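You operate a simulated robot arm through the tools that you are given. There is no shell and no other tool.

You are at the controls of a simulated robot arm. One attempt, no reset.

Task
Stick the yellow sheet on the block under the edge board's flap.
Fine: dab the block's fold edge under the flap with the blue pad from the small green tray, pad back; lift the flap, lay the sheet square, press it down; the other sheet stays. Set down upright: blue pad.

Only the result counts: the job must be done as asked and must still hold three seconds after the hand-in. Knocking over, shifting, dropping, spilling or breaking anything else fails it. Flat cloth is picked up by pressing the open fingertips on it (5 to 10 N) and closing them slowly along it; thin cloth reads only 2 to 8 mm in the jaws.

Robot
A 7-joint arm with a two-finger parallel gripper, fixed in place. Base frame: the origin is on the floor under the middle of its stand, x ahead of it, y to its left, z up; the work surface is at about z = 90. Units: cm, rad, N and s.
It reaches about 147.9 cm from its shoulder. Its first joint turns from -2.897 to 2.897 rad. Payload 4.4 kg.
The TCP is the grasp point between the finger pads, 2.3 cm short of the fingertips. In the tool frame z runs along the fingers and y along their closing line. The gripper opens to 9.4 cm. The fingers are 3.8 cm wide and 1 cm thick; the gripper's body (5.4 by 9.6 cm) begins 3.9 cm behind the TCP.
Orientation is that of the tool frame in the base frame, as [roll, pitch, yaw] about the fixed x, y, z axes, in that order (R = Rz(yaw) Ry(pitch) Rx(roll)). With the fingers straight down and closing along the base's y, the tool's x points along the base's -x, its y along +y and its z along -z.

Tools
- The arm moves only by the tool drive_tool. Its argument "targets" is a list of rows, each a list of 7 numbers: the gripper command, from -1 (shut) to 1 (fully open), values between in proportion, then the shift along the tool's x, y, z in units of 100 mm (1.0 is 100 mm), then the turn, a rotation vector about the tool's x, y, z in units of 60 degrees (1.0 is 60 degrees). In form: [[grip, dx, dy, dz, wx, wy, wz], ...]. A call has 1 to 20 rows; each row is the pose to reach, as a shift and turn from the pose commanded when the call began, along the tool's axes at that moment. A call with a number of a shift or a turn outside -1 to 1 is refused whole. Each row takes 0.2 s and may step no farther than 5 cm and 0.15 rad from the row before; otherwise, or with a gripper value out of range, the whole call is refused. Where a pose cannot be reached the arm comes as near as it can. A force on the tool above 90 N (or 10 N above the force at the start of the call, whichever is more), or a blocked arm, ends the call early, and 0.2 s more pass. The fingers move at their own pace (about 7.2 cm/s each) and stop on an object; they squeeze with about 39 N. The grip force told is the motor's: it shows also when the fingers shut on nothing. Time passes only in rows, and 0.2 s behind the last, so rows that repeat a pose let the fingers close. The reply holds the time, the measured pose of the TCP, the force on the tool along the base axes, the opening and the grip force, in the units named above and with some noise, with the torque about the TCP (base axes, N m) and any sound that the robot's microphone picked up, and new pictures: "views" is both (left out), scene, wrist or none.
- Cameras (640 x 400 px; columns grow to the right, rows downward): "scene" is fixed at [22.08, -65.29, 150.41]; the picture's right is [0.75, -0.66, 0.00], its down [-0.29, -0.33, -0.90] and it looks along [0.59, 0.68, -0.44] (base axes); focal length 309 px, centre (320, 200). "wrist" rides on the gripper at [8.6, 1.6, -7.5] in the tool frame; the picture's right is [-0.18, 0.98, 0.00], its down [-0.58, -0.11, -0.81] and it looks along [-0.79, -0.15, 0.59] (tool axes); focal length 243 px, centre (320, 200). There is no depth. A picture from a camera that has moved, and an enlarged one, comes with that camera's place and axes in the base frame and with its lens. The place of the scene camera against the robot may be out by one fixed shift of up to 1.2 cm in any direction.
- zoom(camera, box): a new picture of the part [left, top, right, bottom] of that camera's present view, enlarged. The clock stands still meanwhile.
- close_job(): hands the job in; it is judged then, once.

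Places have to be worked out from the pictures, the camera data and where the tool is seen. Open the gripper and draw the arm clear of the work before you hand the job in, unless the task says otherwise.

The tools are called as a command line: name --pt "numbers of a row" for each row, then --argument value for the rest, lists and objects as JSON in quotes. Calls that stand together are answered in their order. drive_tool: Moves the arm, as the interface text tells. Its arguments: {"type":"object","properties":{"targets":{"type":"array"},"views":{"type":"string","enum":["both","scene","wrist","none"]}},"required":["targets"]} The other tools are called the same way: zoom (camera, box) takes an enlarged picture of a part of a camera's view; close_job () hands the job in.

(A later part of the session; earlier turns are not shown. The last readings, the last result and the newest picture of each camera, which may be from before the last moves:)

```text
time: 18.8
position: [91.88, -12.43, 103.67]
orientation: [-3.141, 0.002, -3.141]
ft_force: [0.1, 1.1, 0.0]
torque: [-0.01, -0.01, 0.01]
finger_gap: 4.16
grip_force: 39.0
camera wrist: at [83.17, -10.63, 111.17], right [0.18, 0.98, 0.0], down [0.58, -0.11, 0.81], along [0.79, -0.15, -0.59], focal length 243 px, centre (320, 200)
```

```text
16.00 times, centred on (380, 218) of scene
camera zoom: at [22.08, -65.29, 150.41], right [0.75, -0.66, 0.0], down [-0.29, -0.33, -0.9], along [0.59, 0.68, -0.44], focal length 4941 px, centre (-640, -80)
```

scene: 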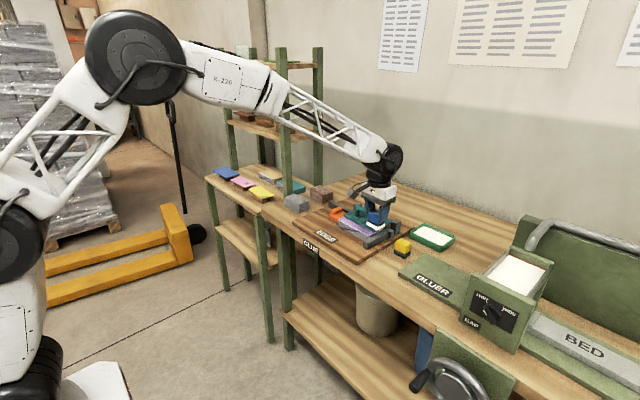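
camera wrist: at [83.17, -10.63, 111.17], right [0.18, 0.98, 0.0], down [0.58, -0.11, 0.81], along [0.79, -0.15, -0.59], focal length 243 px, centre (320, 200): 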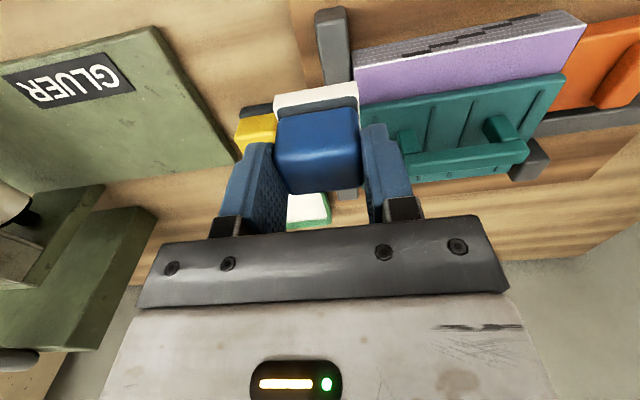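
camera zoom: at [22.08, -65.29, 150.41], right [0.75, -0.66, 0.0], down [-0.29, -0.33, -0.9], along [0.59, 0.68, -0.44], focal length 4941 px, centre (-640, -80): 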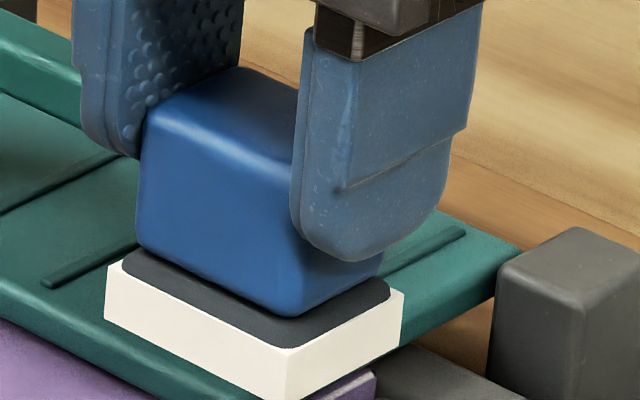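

The sole's centre is close to the TCP and the glue layer shows below it. I move over the −y end of the strip (92.3, −7.5) and lower to just above the block.

drive_tool --pt "-1 -0.026 0.3 0 0 0 0" --pt "-1 -0.026 0.5 0.1 0 0 0" --pt "-1 -0.026 0.5 0.35 0 0 0" --pt "-1 -0.026 0.5 0.54 0 0 0" --pt "-1 -0.026 0.5 0.54 0 0 0" --views "both"

zoom --camera "scene" --box '[345, 205, 409, 245]'

zoom --camera "wrist" --box '[220, 50, 460, 200]'

```text
time: 20.0
position: [92.13, -7.59, 98.52]
orientation: [-3.141, 0.007, -3.141]
ft_force: [-7.0, 3.2, 51.4]
torque: [0.21, -0.01, 0.06]
finger_gap: 4.17
grip_force: 38.8
camera wrist: at [83.48, -5.86, 105.9], right [0.18, 0.98, 0.0], down [0.58, -0.11, 0.81], along [0.8, -0.15, -0.59], focal length 243 px, centre (320, 200)
```

scene: 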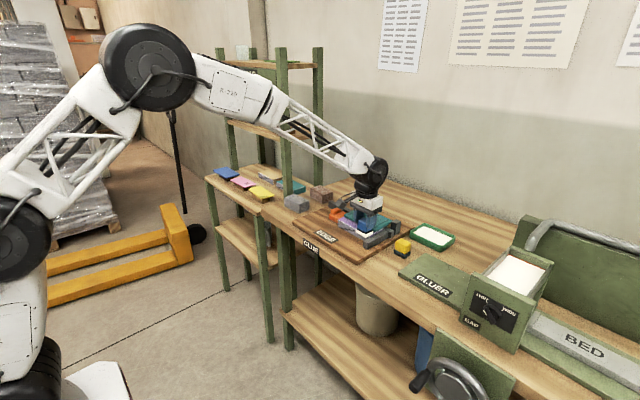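
wrist: 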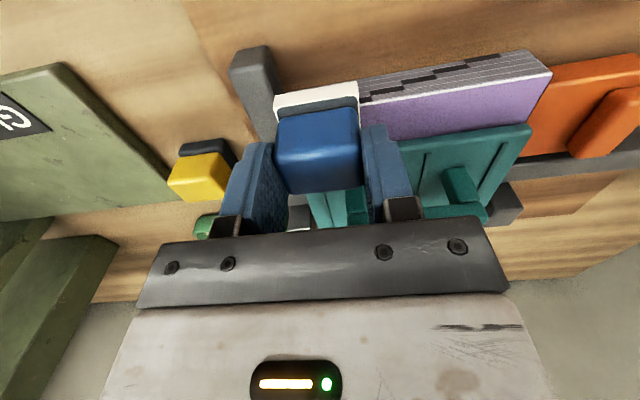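

```text
10.00 times, centred on (377, 225) of scene
camera zoom: at [22.08, -65.29, 150.41], right [0.75, -0.66, 0.0], down [-0.29, -0.33, -0.9], along [0.59, 0.68, -0.44], focal length 3088 px, centre (-250, -50)
```

zoom: 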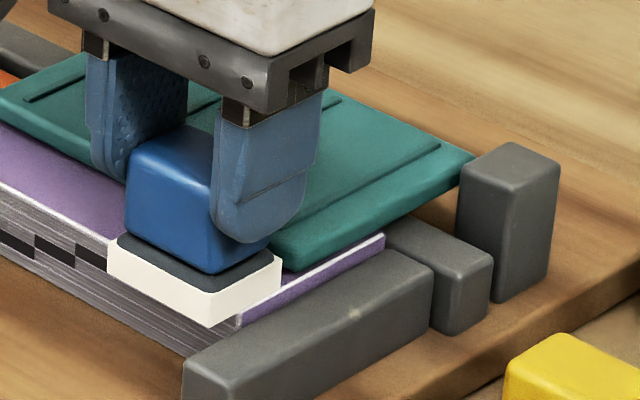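

```text
2.67 times, centred on (340, 125) of wrist
camera zoom: at [83.48, -5.86, 105.9], right [0.18, 0.98, 0.0], down [0.58, -0.11, 0.81], along [0.8, -0.15, -0.59], focal length 647 px, centre (267, 400)
```

zoom: 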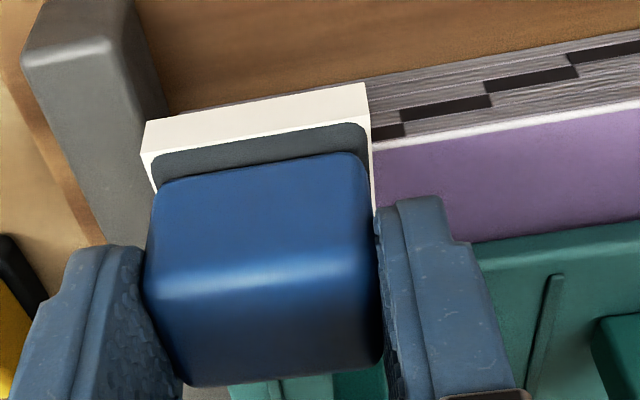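

Contact came earlier than I estimated: 51 N upward at TCP z≈98.5. I immediately lift 1.5 cm to relieve the load and inspect the strip and board for any shift.

drive_tool --pt "-1 0 0 -0.05 0 0 0" --pt "-1 0 0 -0.15 0 0 0" --pt "-1 0 0 -0.15 0 0 0" --views "both"

zoom --camera "scene" --box '[325, 200, 405, 250]'

```text
time: 20.8
position: [92.07, -7.44, 99.43]
orientation: [3.142, 0.001, 3.139]
ft_force: [-0.6, 0.7, -0.6]
torque: [0.0, -0.01, -0.04]
finger_gap: 4.19
grip_force: 39.4
camera wrist: at [83.43, -5.91, 106.88], right [0.18, 0.98, 0.0], down [0.58, -0.11, 0.81], along [0.79, -0.15, -0.59], focal length 243 px, centre (320, 200)
```

scene: 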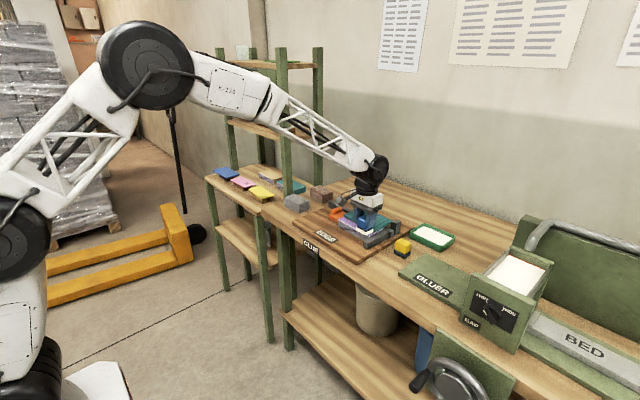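
wrist: 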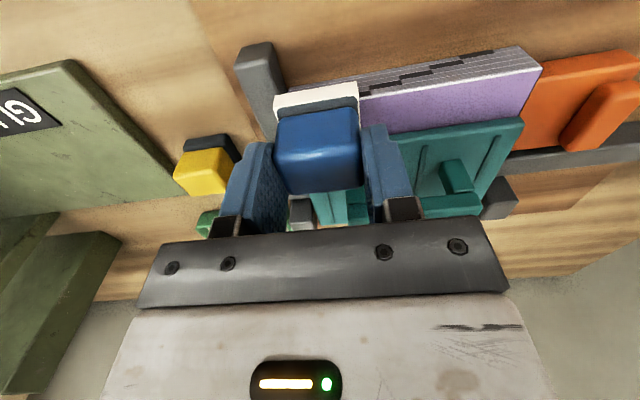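

```text
8.00 times, centred on (365, 225) of scene
camera zoom: at [22.08, -65.29, 150.41], right [0.75, -0.66, 0.0], down [-0.29, -0.33, -0.9], along [0.59, 0.68, -0.44], focal length 2470 px, centre (-40, 0)
```

zoom: 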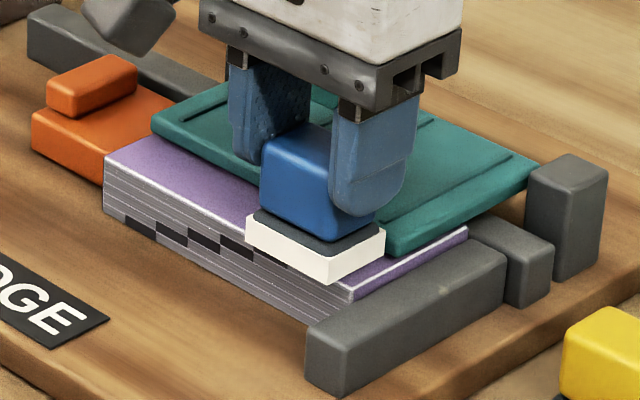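

Nothing shifted; torque shows the contact was centred on the strip (not on flap or fence). The evidence (pad ≈4.2 cm tall) means the bench top is really ≈88.7 and the pad's sole is ≈5 cm below the TCP, so contact is near TCP z≈98.5. I move to the next spot (y=−4.1) and look at the first dab.

drive_tool --pt "-1 0 0.17 0 0 0 0" --pt "-1 0 0.34 0 0 0 0" --pt "-1 0 0.34 0 0 0 0" --views "both"

zoom --camera "scene" --box '[325, 200, 405, 250]'

zoom --camera "wrist" --box '[220, 50, 460, 200]'

```text
time: 21.6
position: [92.06, -4.16, 99.63]
orientation: [-3.142, 0.003, 3.14]
ft_force: [0.2, -0.8, -0.1]
torque: [0.04, -0.03, -0.02]
finger_gap: 4.16
grip_force: 38.9
camera wrist: at [83.46, -2.46, 107.12], right [0.18, 0.98, 0.0], down [0.58, -0.11, 0.81], along [0.79, -0.15, -0.59], focal length 243 px, centre (320, 200)
```

scene: 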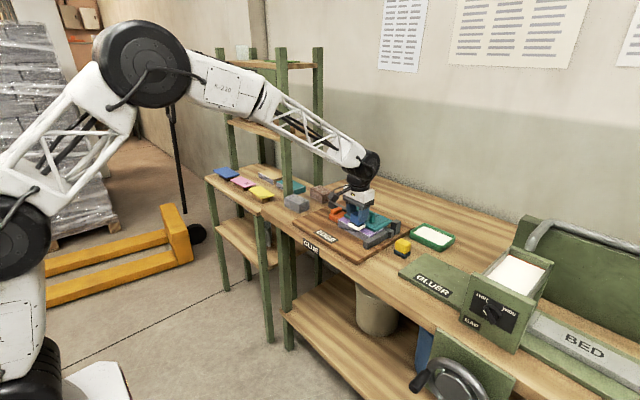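
wrist: 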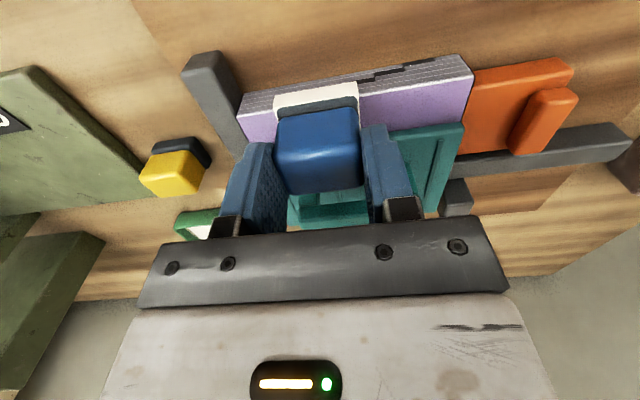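

```text
8.00 times, centred on (365, 225) of scene
camera zoom: at [22.08, -65.29, 150.41], right [0.75, -0.66, 0.0], down [-0.29, -0.33, -0.9], along [0.59, 0.68, -0.44], focal length 2470 px, centre (-40, 0)
```

zoom: 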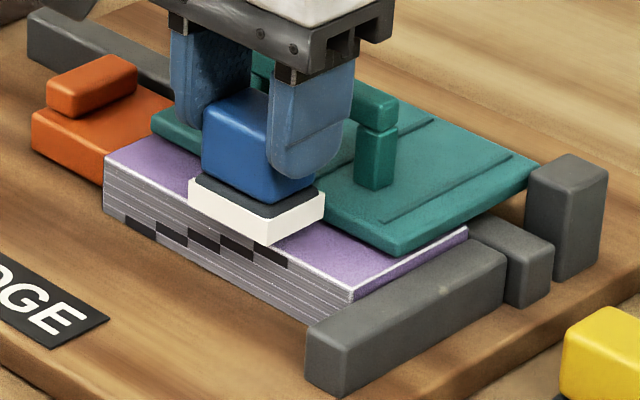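

```text
2.67 times, centred on (340, 125) of wrist
camera zoom: at [83.46, -2.46, 107.12], right [0.18, 0.98, 0.0], down [0.58, -0.11, 0.81], along [0.79, -0.15, -0.59], focal length 647 px, centre (267, 400)
```

zoom: 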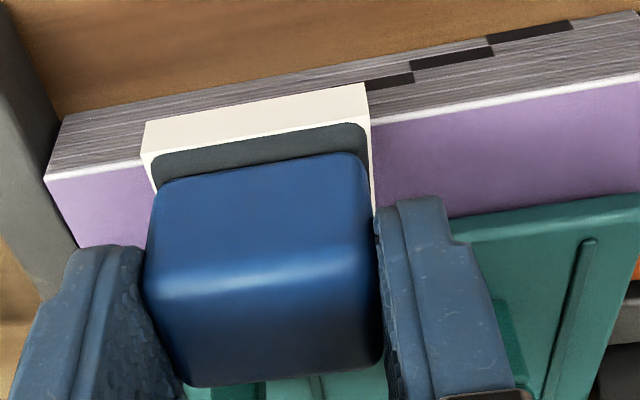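

No visible glue mark yet at the first spot; perhaps it needs a gentler, longer touch. I lower here (y=−4.1) gently to around first contact and hold.

drive_tool --pt "-1 0 0 0.06 0 0 0" --pt "-1 0 0 0.1 0 0 0" --pt "-1 0 0 0.115 0 0 0" --pt "-1 0 0 0.115 0 0 0" --views "none"

zoom --camera "scene" --box '[335, 205, 399, 245]'

```text
time: 22.6
position: [92.12, -4.04, 98.59]
orientation: [3.141, 0.001, -3.141]
ft_force: [-1.1, 1.2, 6.3]
torque: [0.06, 0.02, 0.01]
finger_gap: 4.16
grip_force: 38.8
```

```text
10.00 times, centred on (367, 225) of scene
camera zoom: at [22.08, -65.29, 150.41], right [0.75, -0.66, 0.0], down [-0.29, -0.33, -0.9], along [0.59, 0.68, -0.44], focal length 3088 px, centre (-150, -50)
```

zoom: 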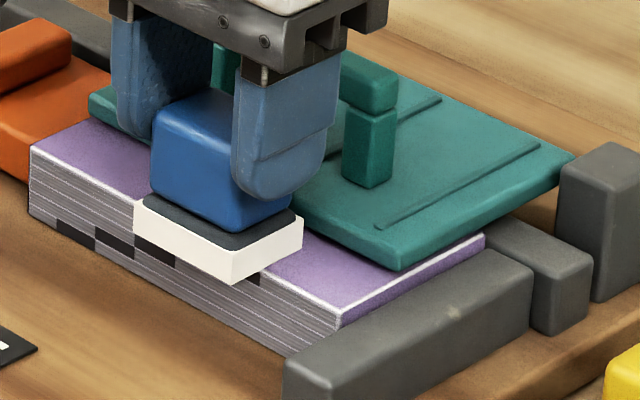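

Gentle 6 N contact. I hold briefly, lift 0.8 cm, move to y=−0.7, and look at the two touched spots.

drive_tool --pt "-1 0 0 0.003 0 0 0" --pt "-1 0 0 0.003 0 0 0" --pt "-1 0 0 0.003 0 0 0" --pt "-1 0 0 -0.04 0 0 0" --pt "-1 0 0 -0.1 0 0 0" --pt "-1 0 0.34 -0.1 0 0 0" --pt "-1 0 0.34 -0.1 0 0 0" --views "wrist"

zoom --camera "scene" --box '[335, 205, 399, 245]'

```text
time: 24.2
position: [92.41, -0.79, 99.51]
orientation: [-3.14, 0.002, 3.139]
ft_force: [-0.3, -0.4, -1.3]
torque: [0.0, 0.0, -0.01]
finger_gap: 4.16
grip_force: 39.8
camera wrist: at [83.69, 0.94, 106.77], right [0.18, 0.98, 0.0], down [0.58, -0.11, 0.81], along [0.79, -0.15, -0.59], focal length 243 px, centre (320, 200)
```

wrist: 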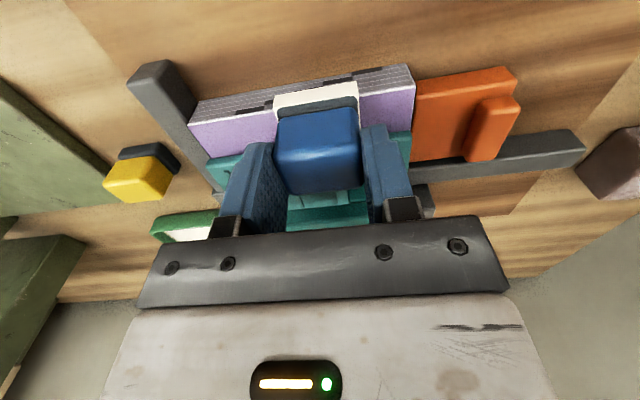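

```text
10.00 times, centred on (367, 225) of scene
camera zoom: at [22.08, -65.29, 150.41], right [0.75, -0.66, 0.0], down [-0.29, -0.33, -0.9], along [0.59, 0.68, -0.44], focal length 3088 px, centre (-150, -50)
```

zoom: 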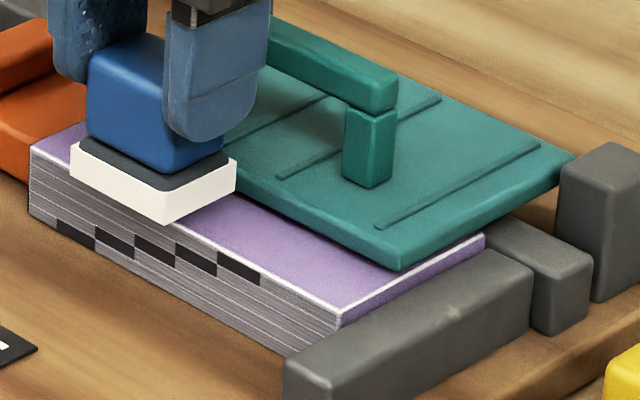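

No visible marks yet, but coverage may be tracked along the full edge. I continue with gentle dabs at y=−0.7 and then y=2.7.

drive_tool --pt "-1 0 0 0.06 0 0 0" --pt "-1 0 0 0.095 0 0 0" --pt "-1 0 0 0.105 0 0 0" --pt "-1 0 0 0.105 0 0 0" --pt "-1 0 0 0.105 0 0 0" --views "wrist"

drive_tool --pt "-1 0 0 -0.05 0 0 0" --pt "-1 0 0.0 -0.1 0 0 0" --pt "-1 0 0.17 -0.1 0 0 0" --pt "-1 0 0.34 -0.1 0 0 0" --pt "-1 0 0.34 -0.04 0 0 0" --pt "-1 0 0.34 0.0 0 0 0" --pt "-1 0 0.34 0.0 0 0 0" --views "both"

zoom --camera "scene" --box '[325, 200, 389, 240]'

```text
time: 25.4
position: [92.31, -0.54, 98.5]
orientation: [-3.141, 0.003, -3.14]
ft_force: [-1.1, -0.1, 19.8]
torque: [-0.06, -0.08, -0.07]
finger_gap: 4.15
grip_force: 38.9
camera wrist: at [83.65, 1.03, 105.98], right [0.18, 0.98, 0.0], down [0.58, -0.11, 0.81], along [0.79, -0.15, -0.59], focal length 243 px, centre (320, 200)
```

wrist: 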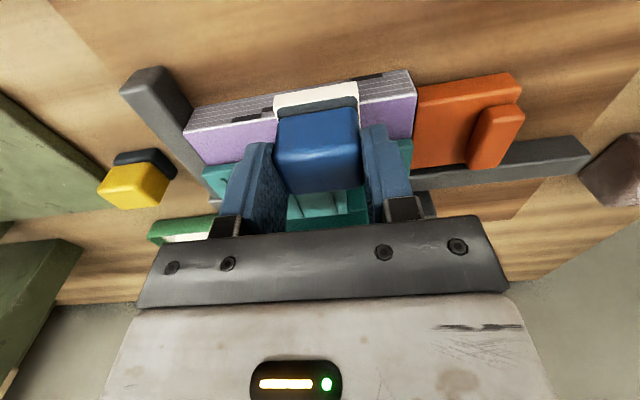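

```text
time: 27.0
position: [92.09, 2.8, 98.56]
orientation: [-3.141, 0.004, 3.141]
ft_force: [-3.5, 2.0, 19.9]
torque: [0.14, 0.03, 0.05]
finger_gap: 4.18
grip_force: 38.9
camera wrist: at [83.47, 4.5, 105.97], right [0.18, 0.98, 0.0], down [0.58, -0.11, 0.81], along [0.79, -0.15, -0.59], focal length 243 px, centre (320, 200)
```

scene: 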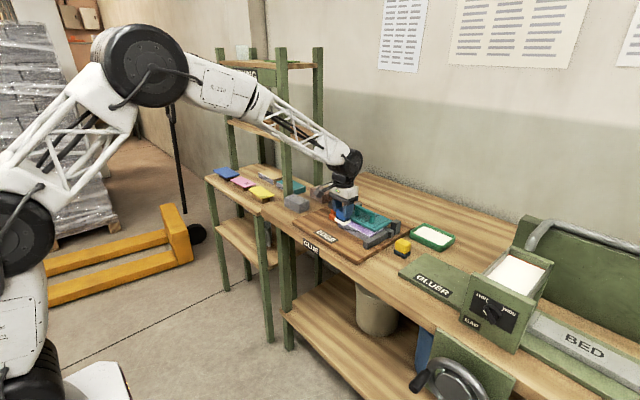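
wrist: 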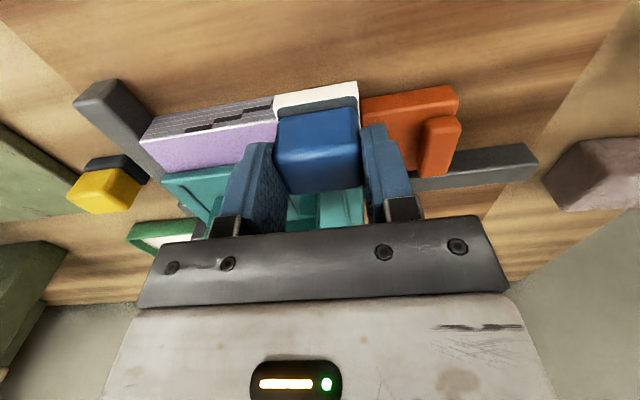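

```text
10.00 times, centred on (357, 220) of scene
camera zoom: at [22.08, -65.29, 150.41], right [0.75, -0.66, 0.0], down [-0.29, -0.33, -0.9], along [0.59, 0.68, -0.44], focal length 3088 px, centre (-50, 0)
```

zoom: 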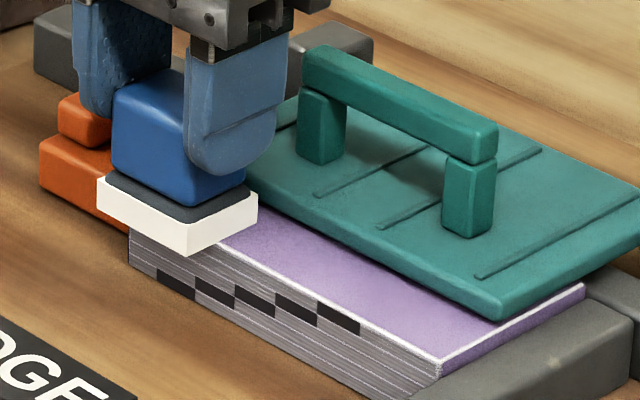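

Contact ≈20 N at y=2.7. I zoom on the strip already dabbed to look for any subtle glue sheen.

zoom --camera "wrist" --box '[120, 80, 280, 180]'

zoom --camera "scene" --box '[345, 215, 393, 245]'

```text
4.00 times, centred on (200, 130) of wrist
camera zoom: at [83.47, 4.5, 105.97], right [0.18, 0.98, 0.0], down [0.58, -0.11, 0.81], along [0.79, -0.15, -0.59], focal length 970 px, centre (800, 480)
```

zoom: 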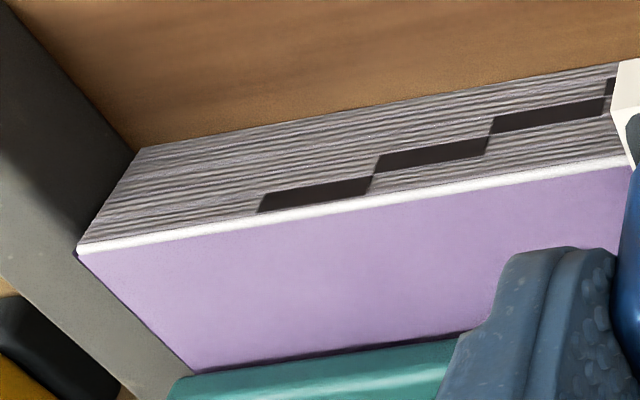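

```text
13.33 times, centred on (369, 230) of scene
camera zoom: at [22.08, -65.29, 150.41], right [0.75, -0.66, 0.0], down [-0.29, -0.33, -0.9], along [0.59, 0.68, -0.44], focal length 4117 px, centre (-333, -200)
```

zoom: 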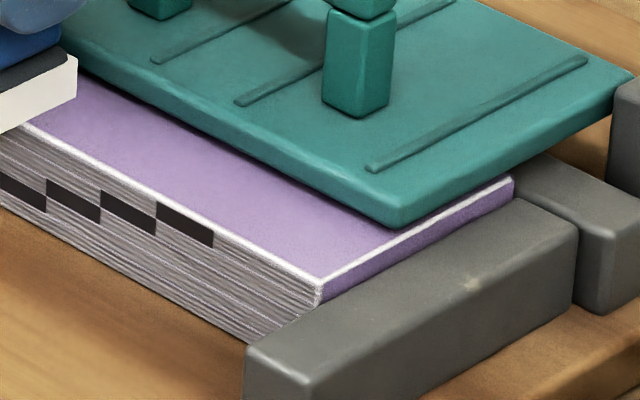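

No glue has appeared on the strip although the pad is loaded, and contact torque shows the pad's centre sits right at the block's front edge (x≈92.05). Probably the pad must be more over the strip itself (x 92–94.8), so I lift, shift 0.7 cm toward the flap, and dab gently again.

drive_tool --pt "-1 0 0 -0.05 0 0 0" --pt "-1 0 0 -0.1 0 0 0" --pt "-1 -0.07 -0.02 -0.1 0 0 0" --pt "-1 -0.07 -0.02 -0.05 0 0 0" --pt "-1 -0.07 -0.02 -0.01 0 0 0" --pt "-1 -0.07 -0.02 -0.01 0 0 0" --views "both"

zoom --camera "scene" --box '[325, 200, 389, 240]'

```text
time: 28.4
position: [92.94, 2.52, 98.53]
orientation: [-3.141, 0.002, -3.139]
ft_force: [0.7, 1.0, -0.7]
torque: [0.0, 0.02, 0.01]
finger_gap: 4.18
grip_force: 39.0
camera wrist: at [84.26, 4.21, 106.06], right [0.18, 0.98, 0.0], down [0.58, -0.11, 0.81], along [0.79, -0.15, -0.59], focal length 243 px, centre (320, 200)
```

scene: 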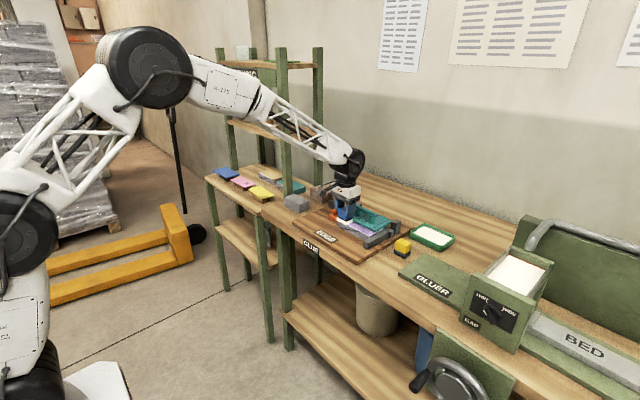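
wrist: 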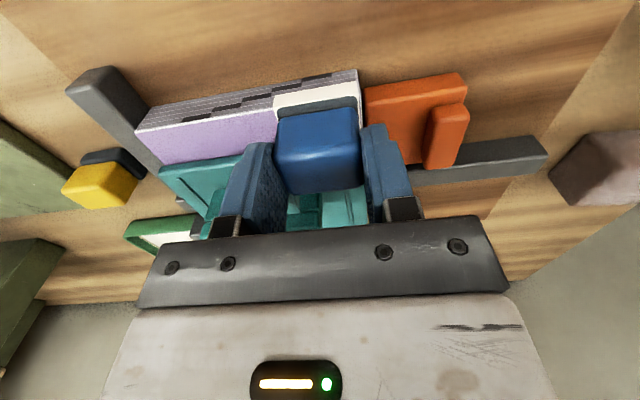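

```text
10.00 times, centred on (357, 220) of scene
camera zoom: at [22.08, -65.29, 150.41], right [0.75, -0.66, 0.0], down [-0.29, -0.33, -0.9], along [0.59, 0.68, -0.44], focal length 3088 px, centre (-50, 0)
```

zoom: 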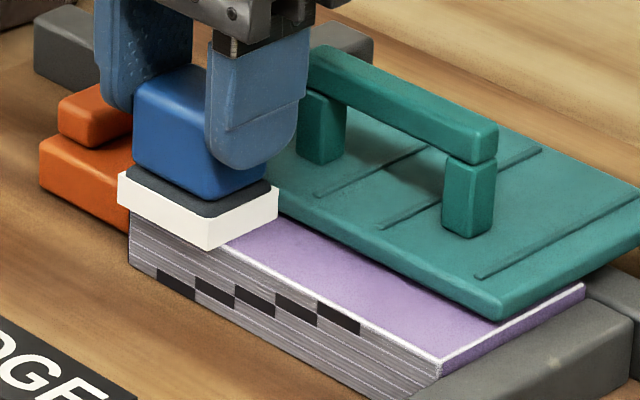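

The pad is now hovering just over the strip, nearly fully on it and clear of the flap. I press down gently about 1 mm and hold.

drive_tool --pt "-1 0 0 0.008 0 0 0" --pt "-1 0 0 0.012 0 0 0" --pt "-1 0 0 0.012 0 0 0" --views "none"

zoom --camera "scene" --box '[325, 200, 389, 240]'

```text
time: 29.2
position: [93.0, 2.53, 98.44]
orientation: [3.14, 0.003, -3.141]
ft_force: [3.2, 0.4, 12.0]
torque: [0.05, -0.17, -0.03]
finger_gap: 4.18
grip_force: 38.8
```

```text
10.00 times, centred on (357, 220) of scene
camera zoom: at [22.08, -65.29, 150.41], right [0.75, -0.66, 0.0], down [-0.29, -0.33, -0.9], along [0.59, 0.68, -0.44], focal length 3088 px, centre (-50, 0)
```

zoom: 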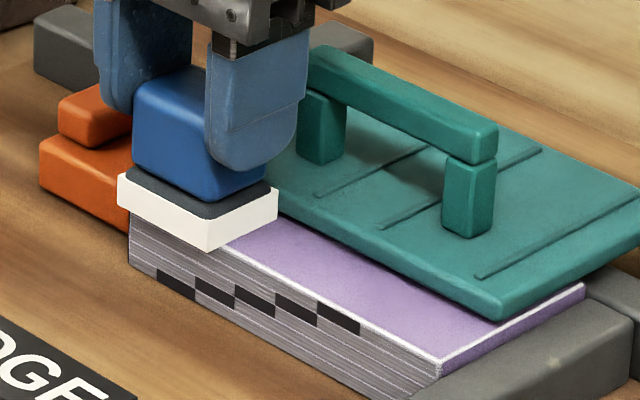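

12 N contact, centred under the pad. I lift and step to the next spot, then check whether a glue mark shows where the pad just was.

drive_tool --pt "-1 0 0 0.012 0 0 0" --pt "-1 0 0 -0.04 0 0 0" --pt "-1 0 0 -0.09 0 0 0" --pt "-1 0 -0.2 -0.09 0 0 0" --pt "-1 0 -0.4 -0.09 0 0 0" --pt "-1 0 -0.4 -0.09 0 0 0" --views "wrist"

zoom --camera "scene" --box '[325, 200, 389, 240]'

zoom --camera "wrist" --box '[300, 40, 500, 165]'

```text
time: 30.6
position: [92.89, -1.56, 99.24]
orientation: [3.141, 0.001, 3.141]
ft_force: [-2.0, 2.6, 0.3]
torque: [0.04, 0.13, 0.04]
finger_gap: 4.17
grip_force: 39.0
camera wrist: at [84.29, 0.13, 106.7], right [0.18, 0.98, 0.0], down [0.58, -0.11, 0.81], along [0.79, -0.15, -0.59], focal length 243 px, centre (320, 200)
```

wrist: 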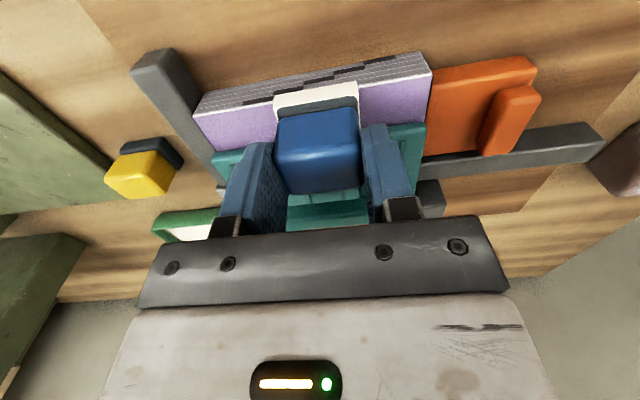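

```text
10.00 times, centred on (357, 220) of scene
camera zoom: at [22.08, -65.29, 150.41], right [0.75, -0.66, 0.0], down [-0.29, -0.33, -0.9], along [0.59, 0.68, -0.44], focal length 3088 px, centre (-50, 0)
```

zoom: 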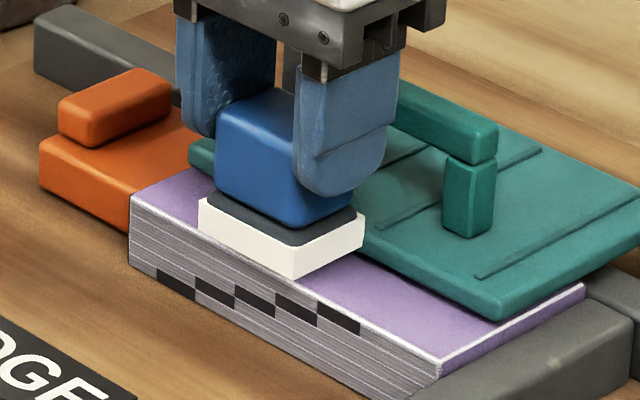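

```text
3.20 times, centred on (400, 102) of wrist
camera zoom: at [84.29, 0.13, 106.7], right [0.18, 0.98, 0.0], down [0.58, -0.11, 0.81], along [0.79, -0.15, -0.59], focal length 776 px, centre (64, 512)
```

zoom: 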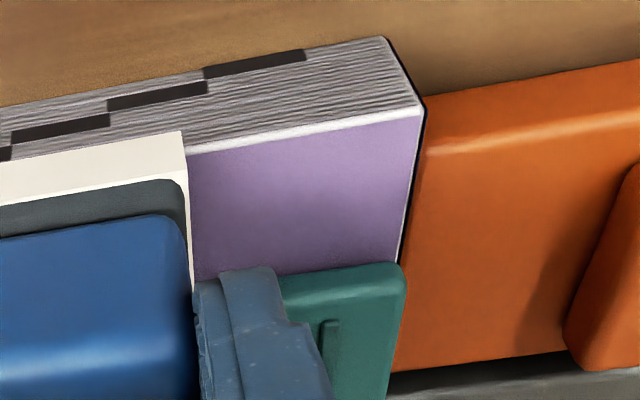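

Still no mark visible, and a slight sideways force suggests the pad's far edge brushed the flap. I back off 0.15 cm in x and dab here (y≈−1.5) gently, then check.

drive_tool --pt "-1 0.015 0 -0.02 0 0 0" --pt "-1 0.015 0 0.04 0 0 0" --pt "-1 0.015 0 0.08 0 0 0" --pt "-1 0.015 0 0.09 0 0 0" --pt "-1 0.015 0 0.09 0 0 0" --pt "-1 0.015 0 0.09 0 0 0" --views "none"

zoom --camera "scene" --box '[335, 205, 399, 245]'

```text
time: 32.0
position: [92.72, -1.6, 98.59]
orientation: [3.142, 0.003, -3.141]
ft_force: [1.3, 1.7, 20.4]
torque: [0.11, -0.14, 0.05]
finger_gap: 4.16
grip_force: 38.8
```

```text
10.00 times, centred on (367, 225) of scene
camera zoom: at [22.08, -65.29, 150.41], right [0.75, -0.66, 0.0], down [-0.29, -0.33, -0.9], along [0.59, 0.68, -0.44], focal length 3088 px, centre (-150, -50)
```

zoom: 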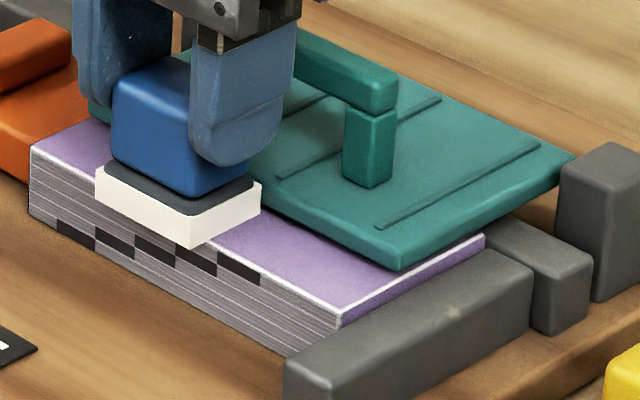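

Contact is fine (20 N). Next I make a light continuous wipe of the whole strip: lift, go to y=2.6, touch at ~8 N, and slide slowly toward −y (against the fixed fence) to y=−7.6.

drive_tool --pt "-1 0 0 -0.09 0 0 0" --pt "-1 0 0.2 -0.1 0 0 0" --pt "-1 0 0.41 -0.1 0 0 0" --pt "-1 0 0.41 -0.03 0 0 0" --pt "-1 0 0.41 -0.005 0 0 0" --pt "-1 0 0.41 -0.003 0 0 0" --views "none"

```text
time: 33.4
position: [92.79, 2.65, 98.51]
orientation: [3.142, 0.004, -3.14]
ft_force: [-7.9, 2.3, 24.4]
torque: [0.1, 0.29, 0.02]
finger_gap: 4.15
grip_force: 39.6
```

24 N here, a bit firm; I ease off 1 mm and then slide slowly along the strip toward −y.

drive_tool --pt "-1 0 0 -0.01 0 0 0" --pt "-1 0 -0.06 -0.01 0 0 0" --pt "-1 0 -0.12 -0.01 0 0 0" --pt "-1 0 -0.18 -0.01 0 0 0" --pt "-1 0 -0.24 -0.01 0 0 0" --pt "-1 0 -0.3 -0.01 0 0 0" --views "wrist"

zoom --camera "scene" --box '[325, 200, 389, 240]'

```text
time: 34.8
position: [92.86, -0.43, 98.42]
orientation: [-3.141, -0.002, 3.14]
ft_force: [0.7, 5.5, 14.7]
torque: [0.19, -0.15, 0.04]
finger_gap: 4.18
grip_force: 39.2
camera wrist: at [84.15, 1.31, 105.99], right [0.18, 0.98, 0.0], down [0.58, -0.11, 0.81], along [0.79, -0.15, -0.59], focal length 243 px, centre (320, 200)
```

wrist: 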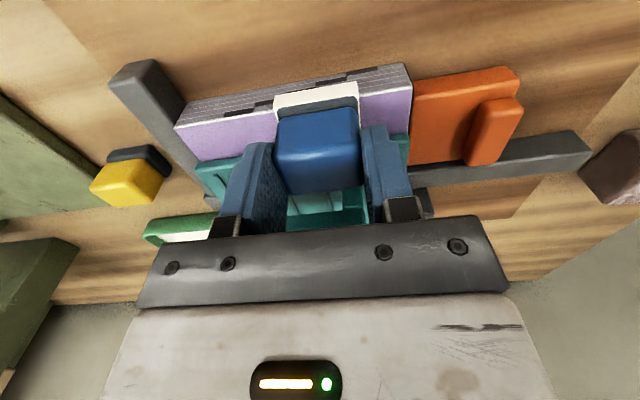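

```text
10.00 times, centred on (357, 220) of scene
camera zoom: at [22.08, -65.29, 150.41], right [0.75, -0.66, 0.0], down [-0.29, -0.33, -0.9], along [0.59, 0.68, -0.44], focal length 3088 px, centre (-50, 0)
```

zoom: 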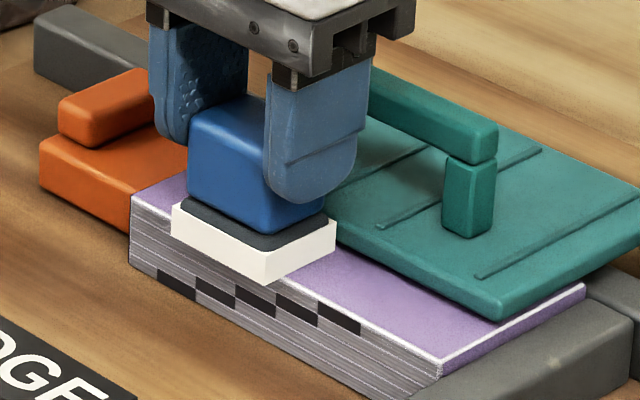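

The slide works at ~15 N and the block hasn't moved. I continue the wipe to y≈−7.5, slightly lighter.

drive_tool --pt "-1 0 -0.08 -0.004 0 0 0" --pt "-1 0 -0.16 -0.004 0 0 0" --pt "-1 0 -0.24 -0.004 0 0 0" --pt "-1 0 -0.32 -0.004 0 0 0" --pt "-1 0 -0.4 -0.004 0 0 0" --pt "-1 0 -0.48 -0.004 0 0 0" --pt "-1 0 -0.56 -0.004 0 0 0" --pt "-1 0 -0.64 -0.004 0 0 0" --pt "-1 0 -0.7 -0.004 0 0 0" --views "both"

zoom --camera "scene" --box '[325, 200, 405, 250]'

zoom --camera "wrist" --box '[340, 20, 580, 170]'

```text
time: 36.8
position: [92.88, -7.34, 98.69]
orientation: [3.141, 0.003, 3.141]
ft_force: [0.1, 1.0, 0.0]
torque: [0.02, 0.01, 0.0]
finger_gap: 4.19
grip_force: 39.1
camera wrist: at [84.09, -5.73, 106.15], right [0.18, 0.98, 0.0], down [0.58, -0.11, 0.81], along [0.79, -0.15, -0.59], focal length 243 px, centre (320, 200)
```

scene: 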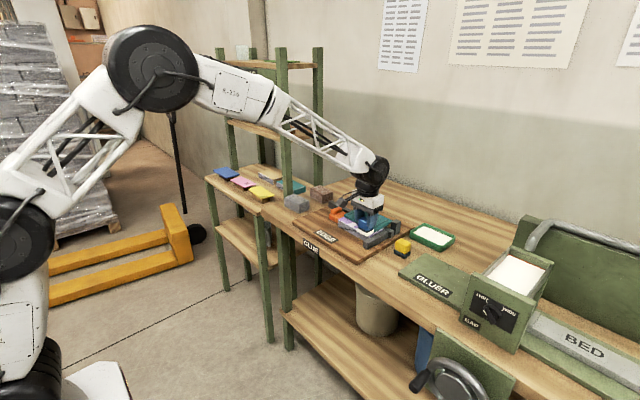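
wrist: 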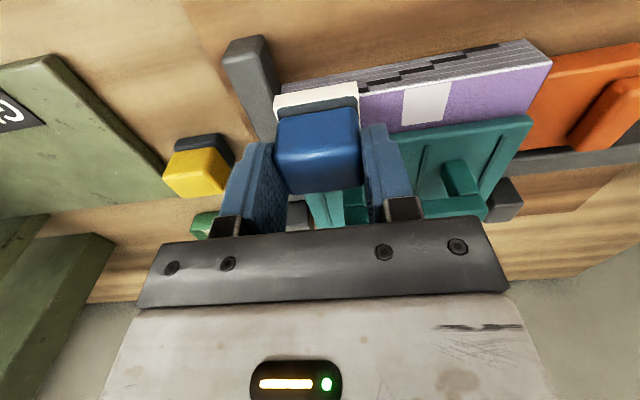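

```text
8.00 times, centred on (365, 225) of scene
camera zoom: at [22.08, -65.29, 150.41], right [0.75, -0.66, 0.0], down [-0.29, -0.33, -0.9], along [0.59, 0.68, -0.44], focal length 2470 px, centre (-40, 0)
```

zoom: 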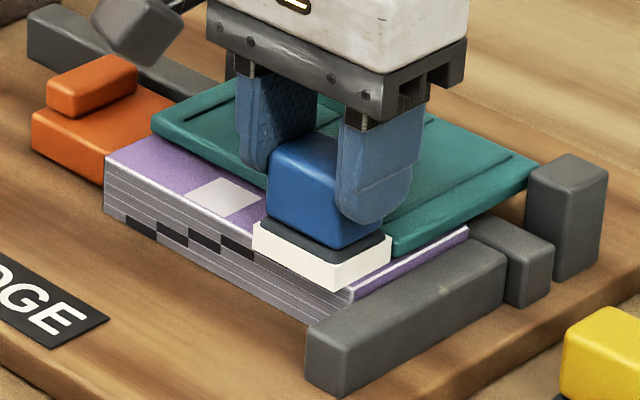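

```text
2.67 times, centred on (460, 95) of wrist
camera zoom: at [84.09, -5.73, 106.15], right [0.18, 0.98, 0.0], down [0.58, -0.11, 0.81], along [0.79, -0.15, -0.59], focal length 647 px, centre (-53, 480)
```

zoom: 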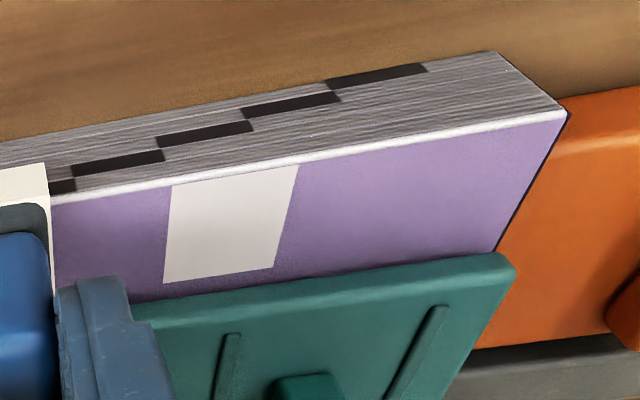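

A white glue patch appeared at y≈−2.5…0, x≈92–94.4 — so gluing registers per ~2.5 cm section when the pad is pressed steadily over it at x≈92.9 (the dab at y=−1.5 did it). I'll now dab each remaining section with a ~1 s hold, first y=−6.1.

drive_tool --pt "-1 -0.005 0 -0.06 0 0 0" --pt "-1 -0.005 0.13 -0.06 0 0 0" --pt "-1 -0.005 0.13 -0.01 0 0 0" --pt "-1 -0.005 0.13 0.012 0 0 0" --pt "-1 -0.005 0.13 0.017 0 0 0" --pt "-1 -0.005 0.13 0.017 0 0 0" --pt "-1 -0.005 0.13 0.017 0 0 0" --pt "-1 -0.005 0.13 0.017 0 0 0" --views "none"

drive_tool --pt "-1 0 0 -0.04 0 0 0" --pt "-1 0 0 -0.08 0 0 0" --pt "-1 0 -0.11 -0.08 0 0 0" --pt "-1 0 -0.22 -0.08 0 0 0" --pt "-1 0 -0.22 -0.08 0 0 0" --views "wrist"

zoom --camera "scene" --box '[325, 200, 405, 250]'

```text
time: 38.6
position: [93.0, -6.01, 98.61]
orientation: [3.141, 0.003, 3.141]
ft_force: [2.5, -1.8, 23.8]
torque: [0.0, -0.23, 0.02]
finger_gap: 4.15
grip_force: 38.6
```

```text
time: 39.8
position: [92.91, -8.46, 99.15]
orientation: [-3.141, 0.001, 3.139]
ft_force: [0.8, -0.5, -0.1]
torque: [-0.01, 0.01, 0.0]
finger_gap: 4.17
grip_force: 39.6
camera wrist: at [84.16, -6.73, 106.61], right [0.19, 0.98, 0.0], down [0.58, -0.11, 0.81], along [0.79, -0.15, -0.59], focal length 243 px, centre (320, 200)
```

wrist: 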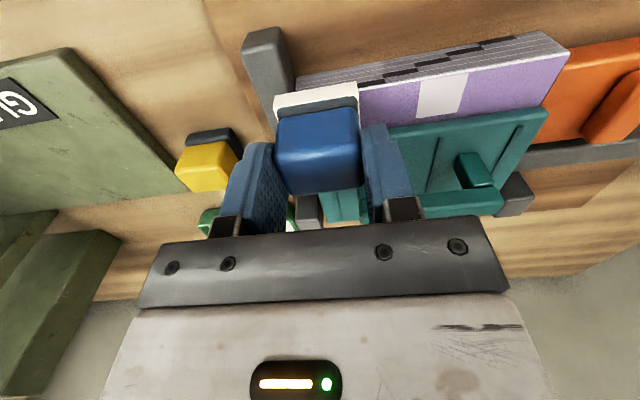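

```text
8.00 times, centred on (365, 225) of scene
camera zoom: at [22.08, -65.29, 150.41], right [0.75, -0.66, 0.0], down [-0.29, -0.33, -0.9], along [0.59, 0.68, -0.44], focal length 2470 px, centre (-40, 0)
```

zoom: 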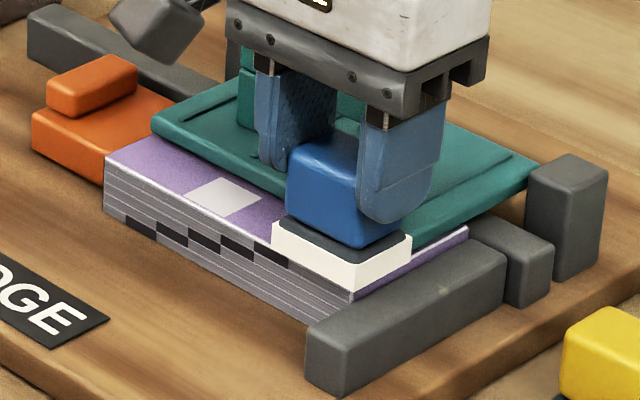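

I'll dab at y≈−8.3 too, then move the pad away to the +y side so both sections can be inspected.

drive_tool --pt "-1 0 0 0.04 0 0 0" --pt "-1 0 0 0.07 0 0 0" --pt "-1 0 0 0.08 0 0 0" --pt "-1 0 0 0.08 0 0 0" --pt "-1 0 0 0.08 0 0 0" --pt "-1 0 0 0.08 0 0 0" --views "none"

drive_tool --pt "-1 0 0 -0.05 0 0 0" --pt "-1 0 0 -0.12 0 0 0" --pt "-1 0 0.3 -0.12 0 0 0" --pt "-1 0 0.6 -0.12 0 0 0" --pt "-1 0 0.95 -0.12 0 0 0" --pt "-1 0 0.95 -0.12 0 0 0" --views "wrist"

zoom --camera "scene" --box '[325, 200, 405, 250]'

```text
time: 41.2
position: [92.81, -8.29, 98.59]
orientation: [3.141, 0.002, -3.141]
ft_force: [-1.0, -1.1, 8.8]
torque: [0.01, -0.05, 0.01]
finger_gap: 4.15
grip_force: 39.1
```

```text
time: 42.6
position: [92.81, 1.65, 99.65]
orientation: [3.14, 0.001, -3.141]
ft_force: [-1.0, 0.5, -1.1]
torque: [0.02, 0.06, 0.0]
finger_gap: 4.15
grip_force: 38.5
camera wrist: at [84.28, 3.24, 107.01], right [0.18, 0.98, 0.0], down [0.58, -0.11, 0.81], along [0.79, -0.15, -0.59], focal length 243 px, centre (320, 200)
```

wrist: 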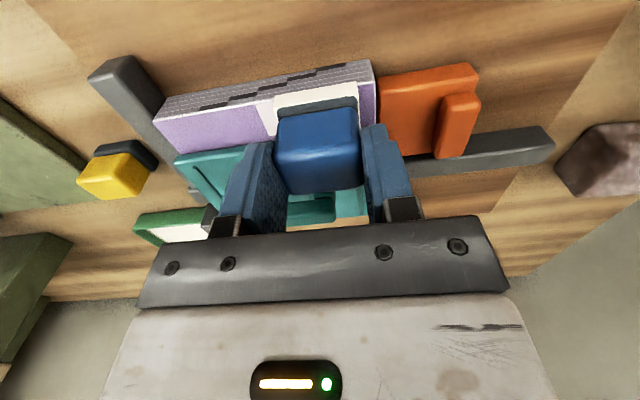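

```text
8.00 times, centred on (365, 225) of scene
camera zoom: at [22.08, -65.29, 150.41], right [0.75, -0.66, 0.0], down [-0.29, -0.33, -0.9], along [0.59, 0.68, -0.44], focal length 2470 px, centre (-40, 0)
```

zoom: 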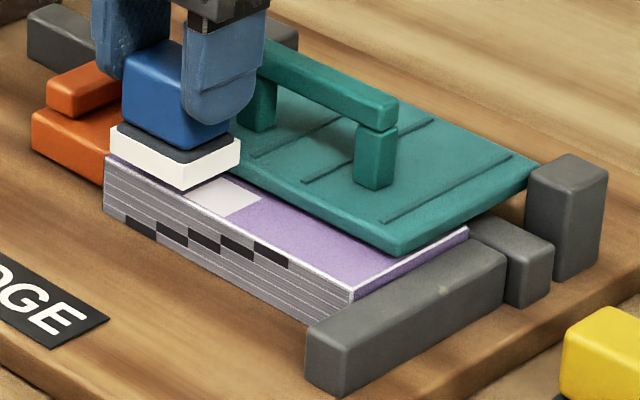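

Sections at −6.1 and −8.3 didn't mark with ~0.9 s holds, while the marked one had accumulated the longest contact. I test a longer dwell: press gently at y≈1.2 and hold about 3 s.

drive_tool --pt "-1 0 0 0.06 0 0 0" --pt "-1 0 0 0.1 0 0 0" --pt "-1 0 0 0.115 0 0 0" --pt "-1 0 0 0.117 0 0 0" --pt "-1 0 0 0.117 0 0 0" --pt "-1 0 0 0.117 0 0 0" --pt "-1 0 0 0.117 0 0 0" --pt "-1 0 0 0.117 0 0 0" --pt "-1 0 0 0.117 0 0 0" --pt "-1 0 0 0.117 0 0 0" --pt "-1 0 0 0.117 0 0 0" --pt "-1 0 0 0.117 0 0 0" --pt "-1 0 0 0.117 0 0 0" --pt "-1 0 0 0.117 0 0 0" --pt "-1 0 0 0.117 0 0 0" --pt "-1 0 0 0.117 0 0 0" --views "none"

drive_tool --pt "-1 0 0 -0.04 0 0 0" --pt "-1 0 0 -0.1 0 0 0" --pt "-1 0 -0.3 -0.1 0 0 0" --pt "-1 0 -0.6 -0.1 0 0 0" --pt "-1 0 -0.73 -0.1 0 0 0" --pt "-1 0 -0.73 -0.1 0 0 0" --views "wrist"

zoom --camera "scene" --box '[325, 200, 405, 250]'

```text
time: 46.0
position: [92.95, 1.2, 98.47]
orientation: [3.141, 0.002, 3.139]
ft_force: [2.0, -0.9, 35.3]
torque: [-0.03, -0.24, -0.02]
finger_gap: 4.15
grip_force: 38.7
```

```text
time: 47.4
position: [92.9, -6.02, 99.51]
orientation: [-3.141, 0.001, 3.14]
ft_force: [-0.5, 1.0, -0.2]
torque: [0.02, 0.02, -0.03]
finger_gap: 4.17
grip_force: 39.0
camera wrist: at [84.16, -4.33, 106.94], right [0.19, 0.98, 0.0], down [0.58, -0.11, 0.81], along [0.79, -0.15, -0.59], focal length 243 px, centre (320, 200)
```

wrist: 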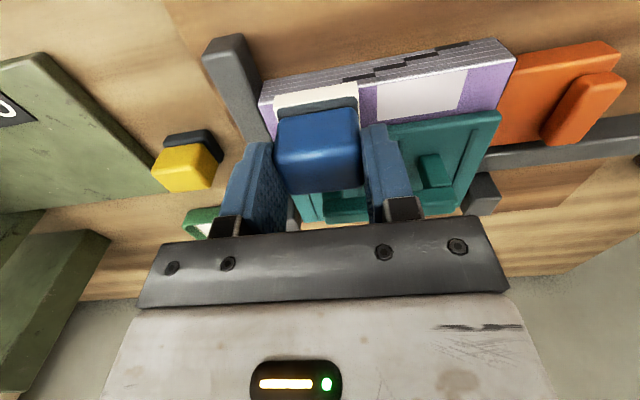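

```text
8.00 times, centred on (365, 225) of scene
camera zoom: at [22.08, -65.29, 150.41], right [0.75, -0.66, 0.0], down [-0.29, -0.33, -0.9], along [0.59, 0.68, -0.44], focal length 2470 px, centre (-40, 0)
```

zoom: 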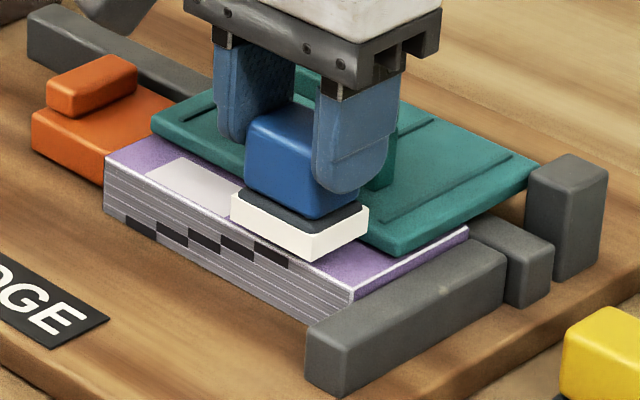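

The longer dwell worked: a second section (y 0…2.5) is now glued. I repeat the 3 s dwell here at y≈−6.1.

drive_tool --pt "-1 0 0 0.05 0 0 0" --pt "-1 0 0 0.09 0 0 0" --pt "-1 0 0 0.1 0 0 0" --pt "-1 0 0 0.1 0 0 0" --pt "-1 0 0 0.1 0 0 0" --pt "-1 0 0 0.1 0 0 0" --pt "-1 0 0 0.1 0 0 0" --pt "-1 0 0 0.1 0 0 0" --pt "-1 0 0 0.1 0 0 0" --pt "-1 0 0 0.1 0 0 0" --pt "-1 0 0 0.1 0 0 0" --pt "-1 0 0 0.1 0 0 0" --pt "-1 0 0 0.1 0 0 0" --pt "-1 0 0 0.1 0 0 0" --views "none"

drive_tool --pt "-1 0 0 -0.04 0 0 0" --pt "-1 0 0 -0.1 0 0 0" --pt "-1 0 0.12 -0.1 0 0 0" --pt "-1 0 0.24 -0.1 0 0 0" --pt "-1 0 0.24 -0.1 0 0 0" --views "wrist"

zoom --camera "scene" --box '[325, 200, 405, 250]'

```text
time: 50.4
position: [92.84, -5.94, 98.54]
orientation: [-3.141, 0.001, 3.14]
ft_force: [1.3, 0.1, 21.0]
torque: [0.04, -0.12, 0.0]
finger_gap: 4.17
grip_force: 39.2
```

```text
time: 51.6
position: [93.0, -3.76, 99.13]
orientation: [3.14, 0.0, -3.14]
ft_force: [-2.2, 0.5, -0.6]
torque: [-0.03, 0.07, 0.01]
finger_gap: 4.18
grip_force: 39.4
camera wrist: at [84.28, -2.1, 106.66], right [0.18, 0.98, 0.0], down [0.58, -0.11, 0.81], along [0.79, -0.15, -0.59], focal length 243 px, centre (320, 200)
```

wrist: 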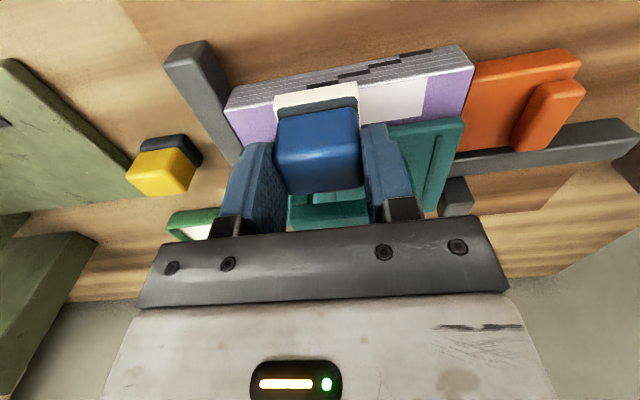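

```text
8.00 times, centred on (365, 225) of scene
camera zoom: at [22.08, -65.29, 150.41], right [0.75, -0.66, 0.0], down [-0.29, -0.33, -0.9], along [0.59, 0.68, -0.44], focal length 2470 px, centre (-40, 0)
```

zoom: 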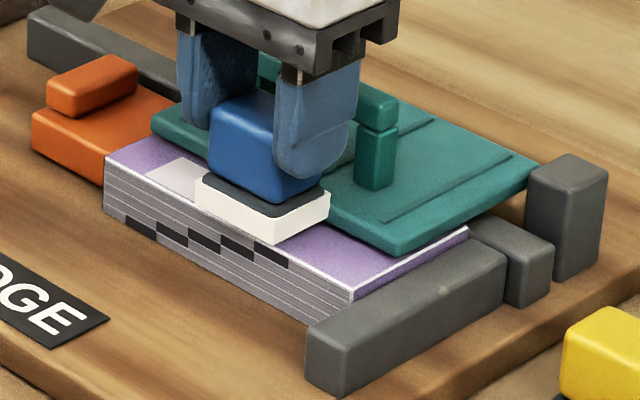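

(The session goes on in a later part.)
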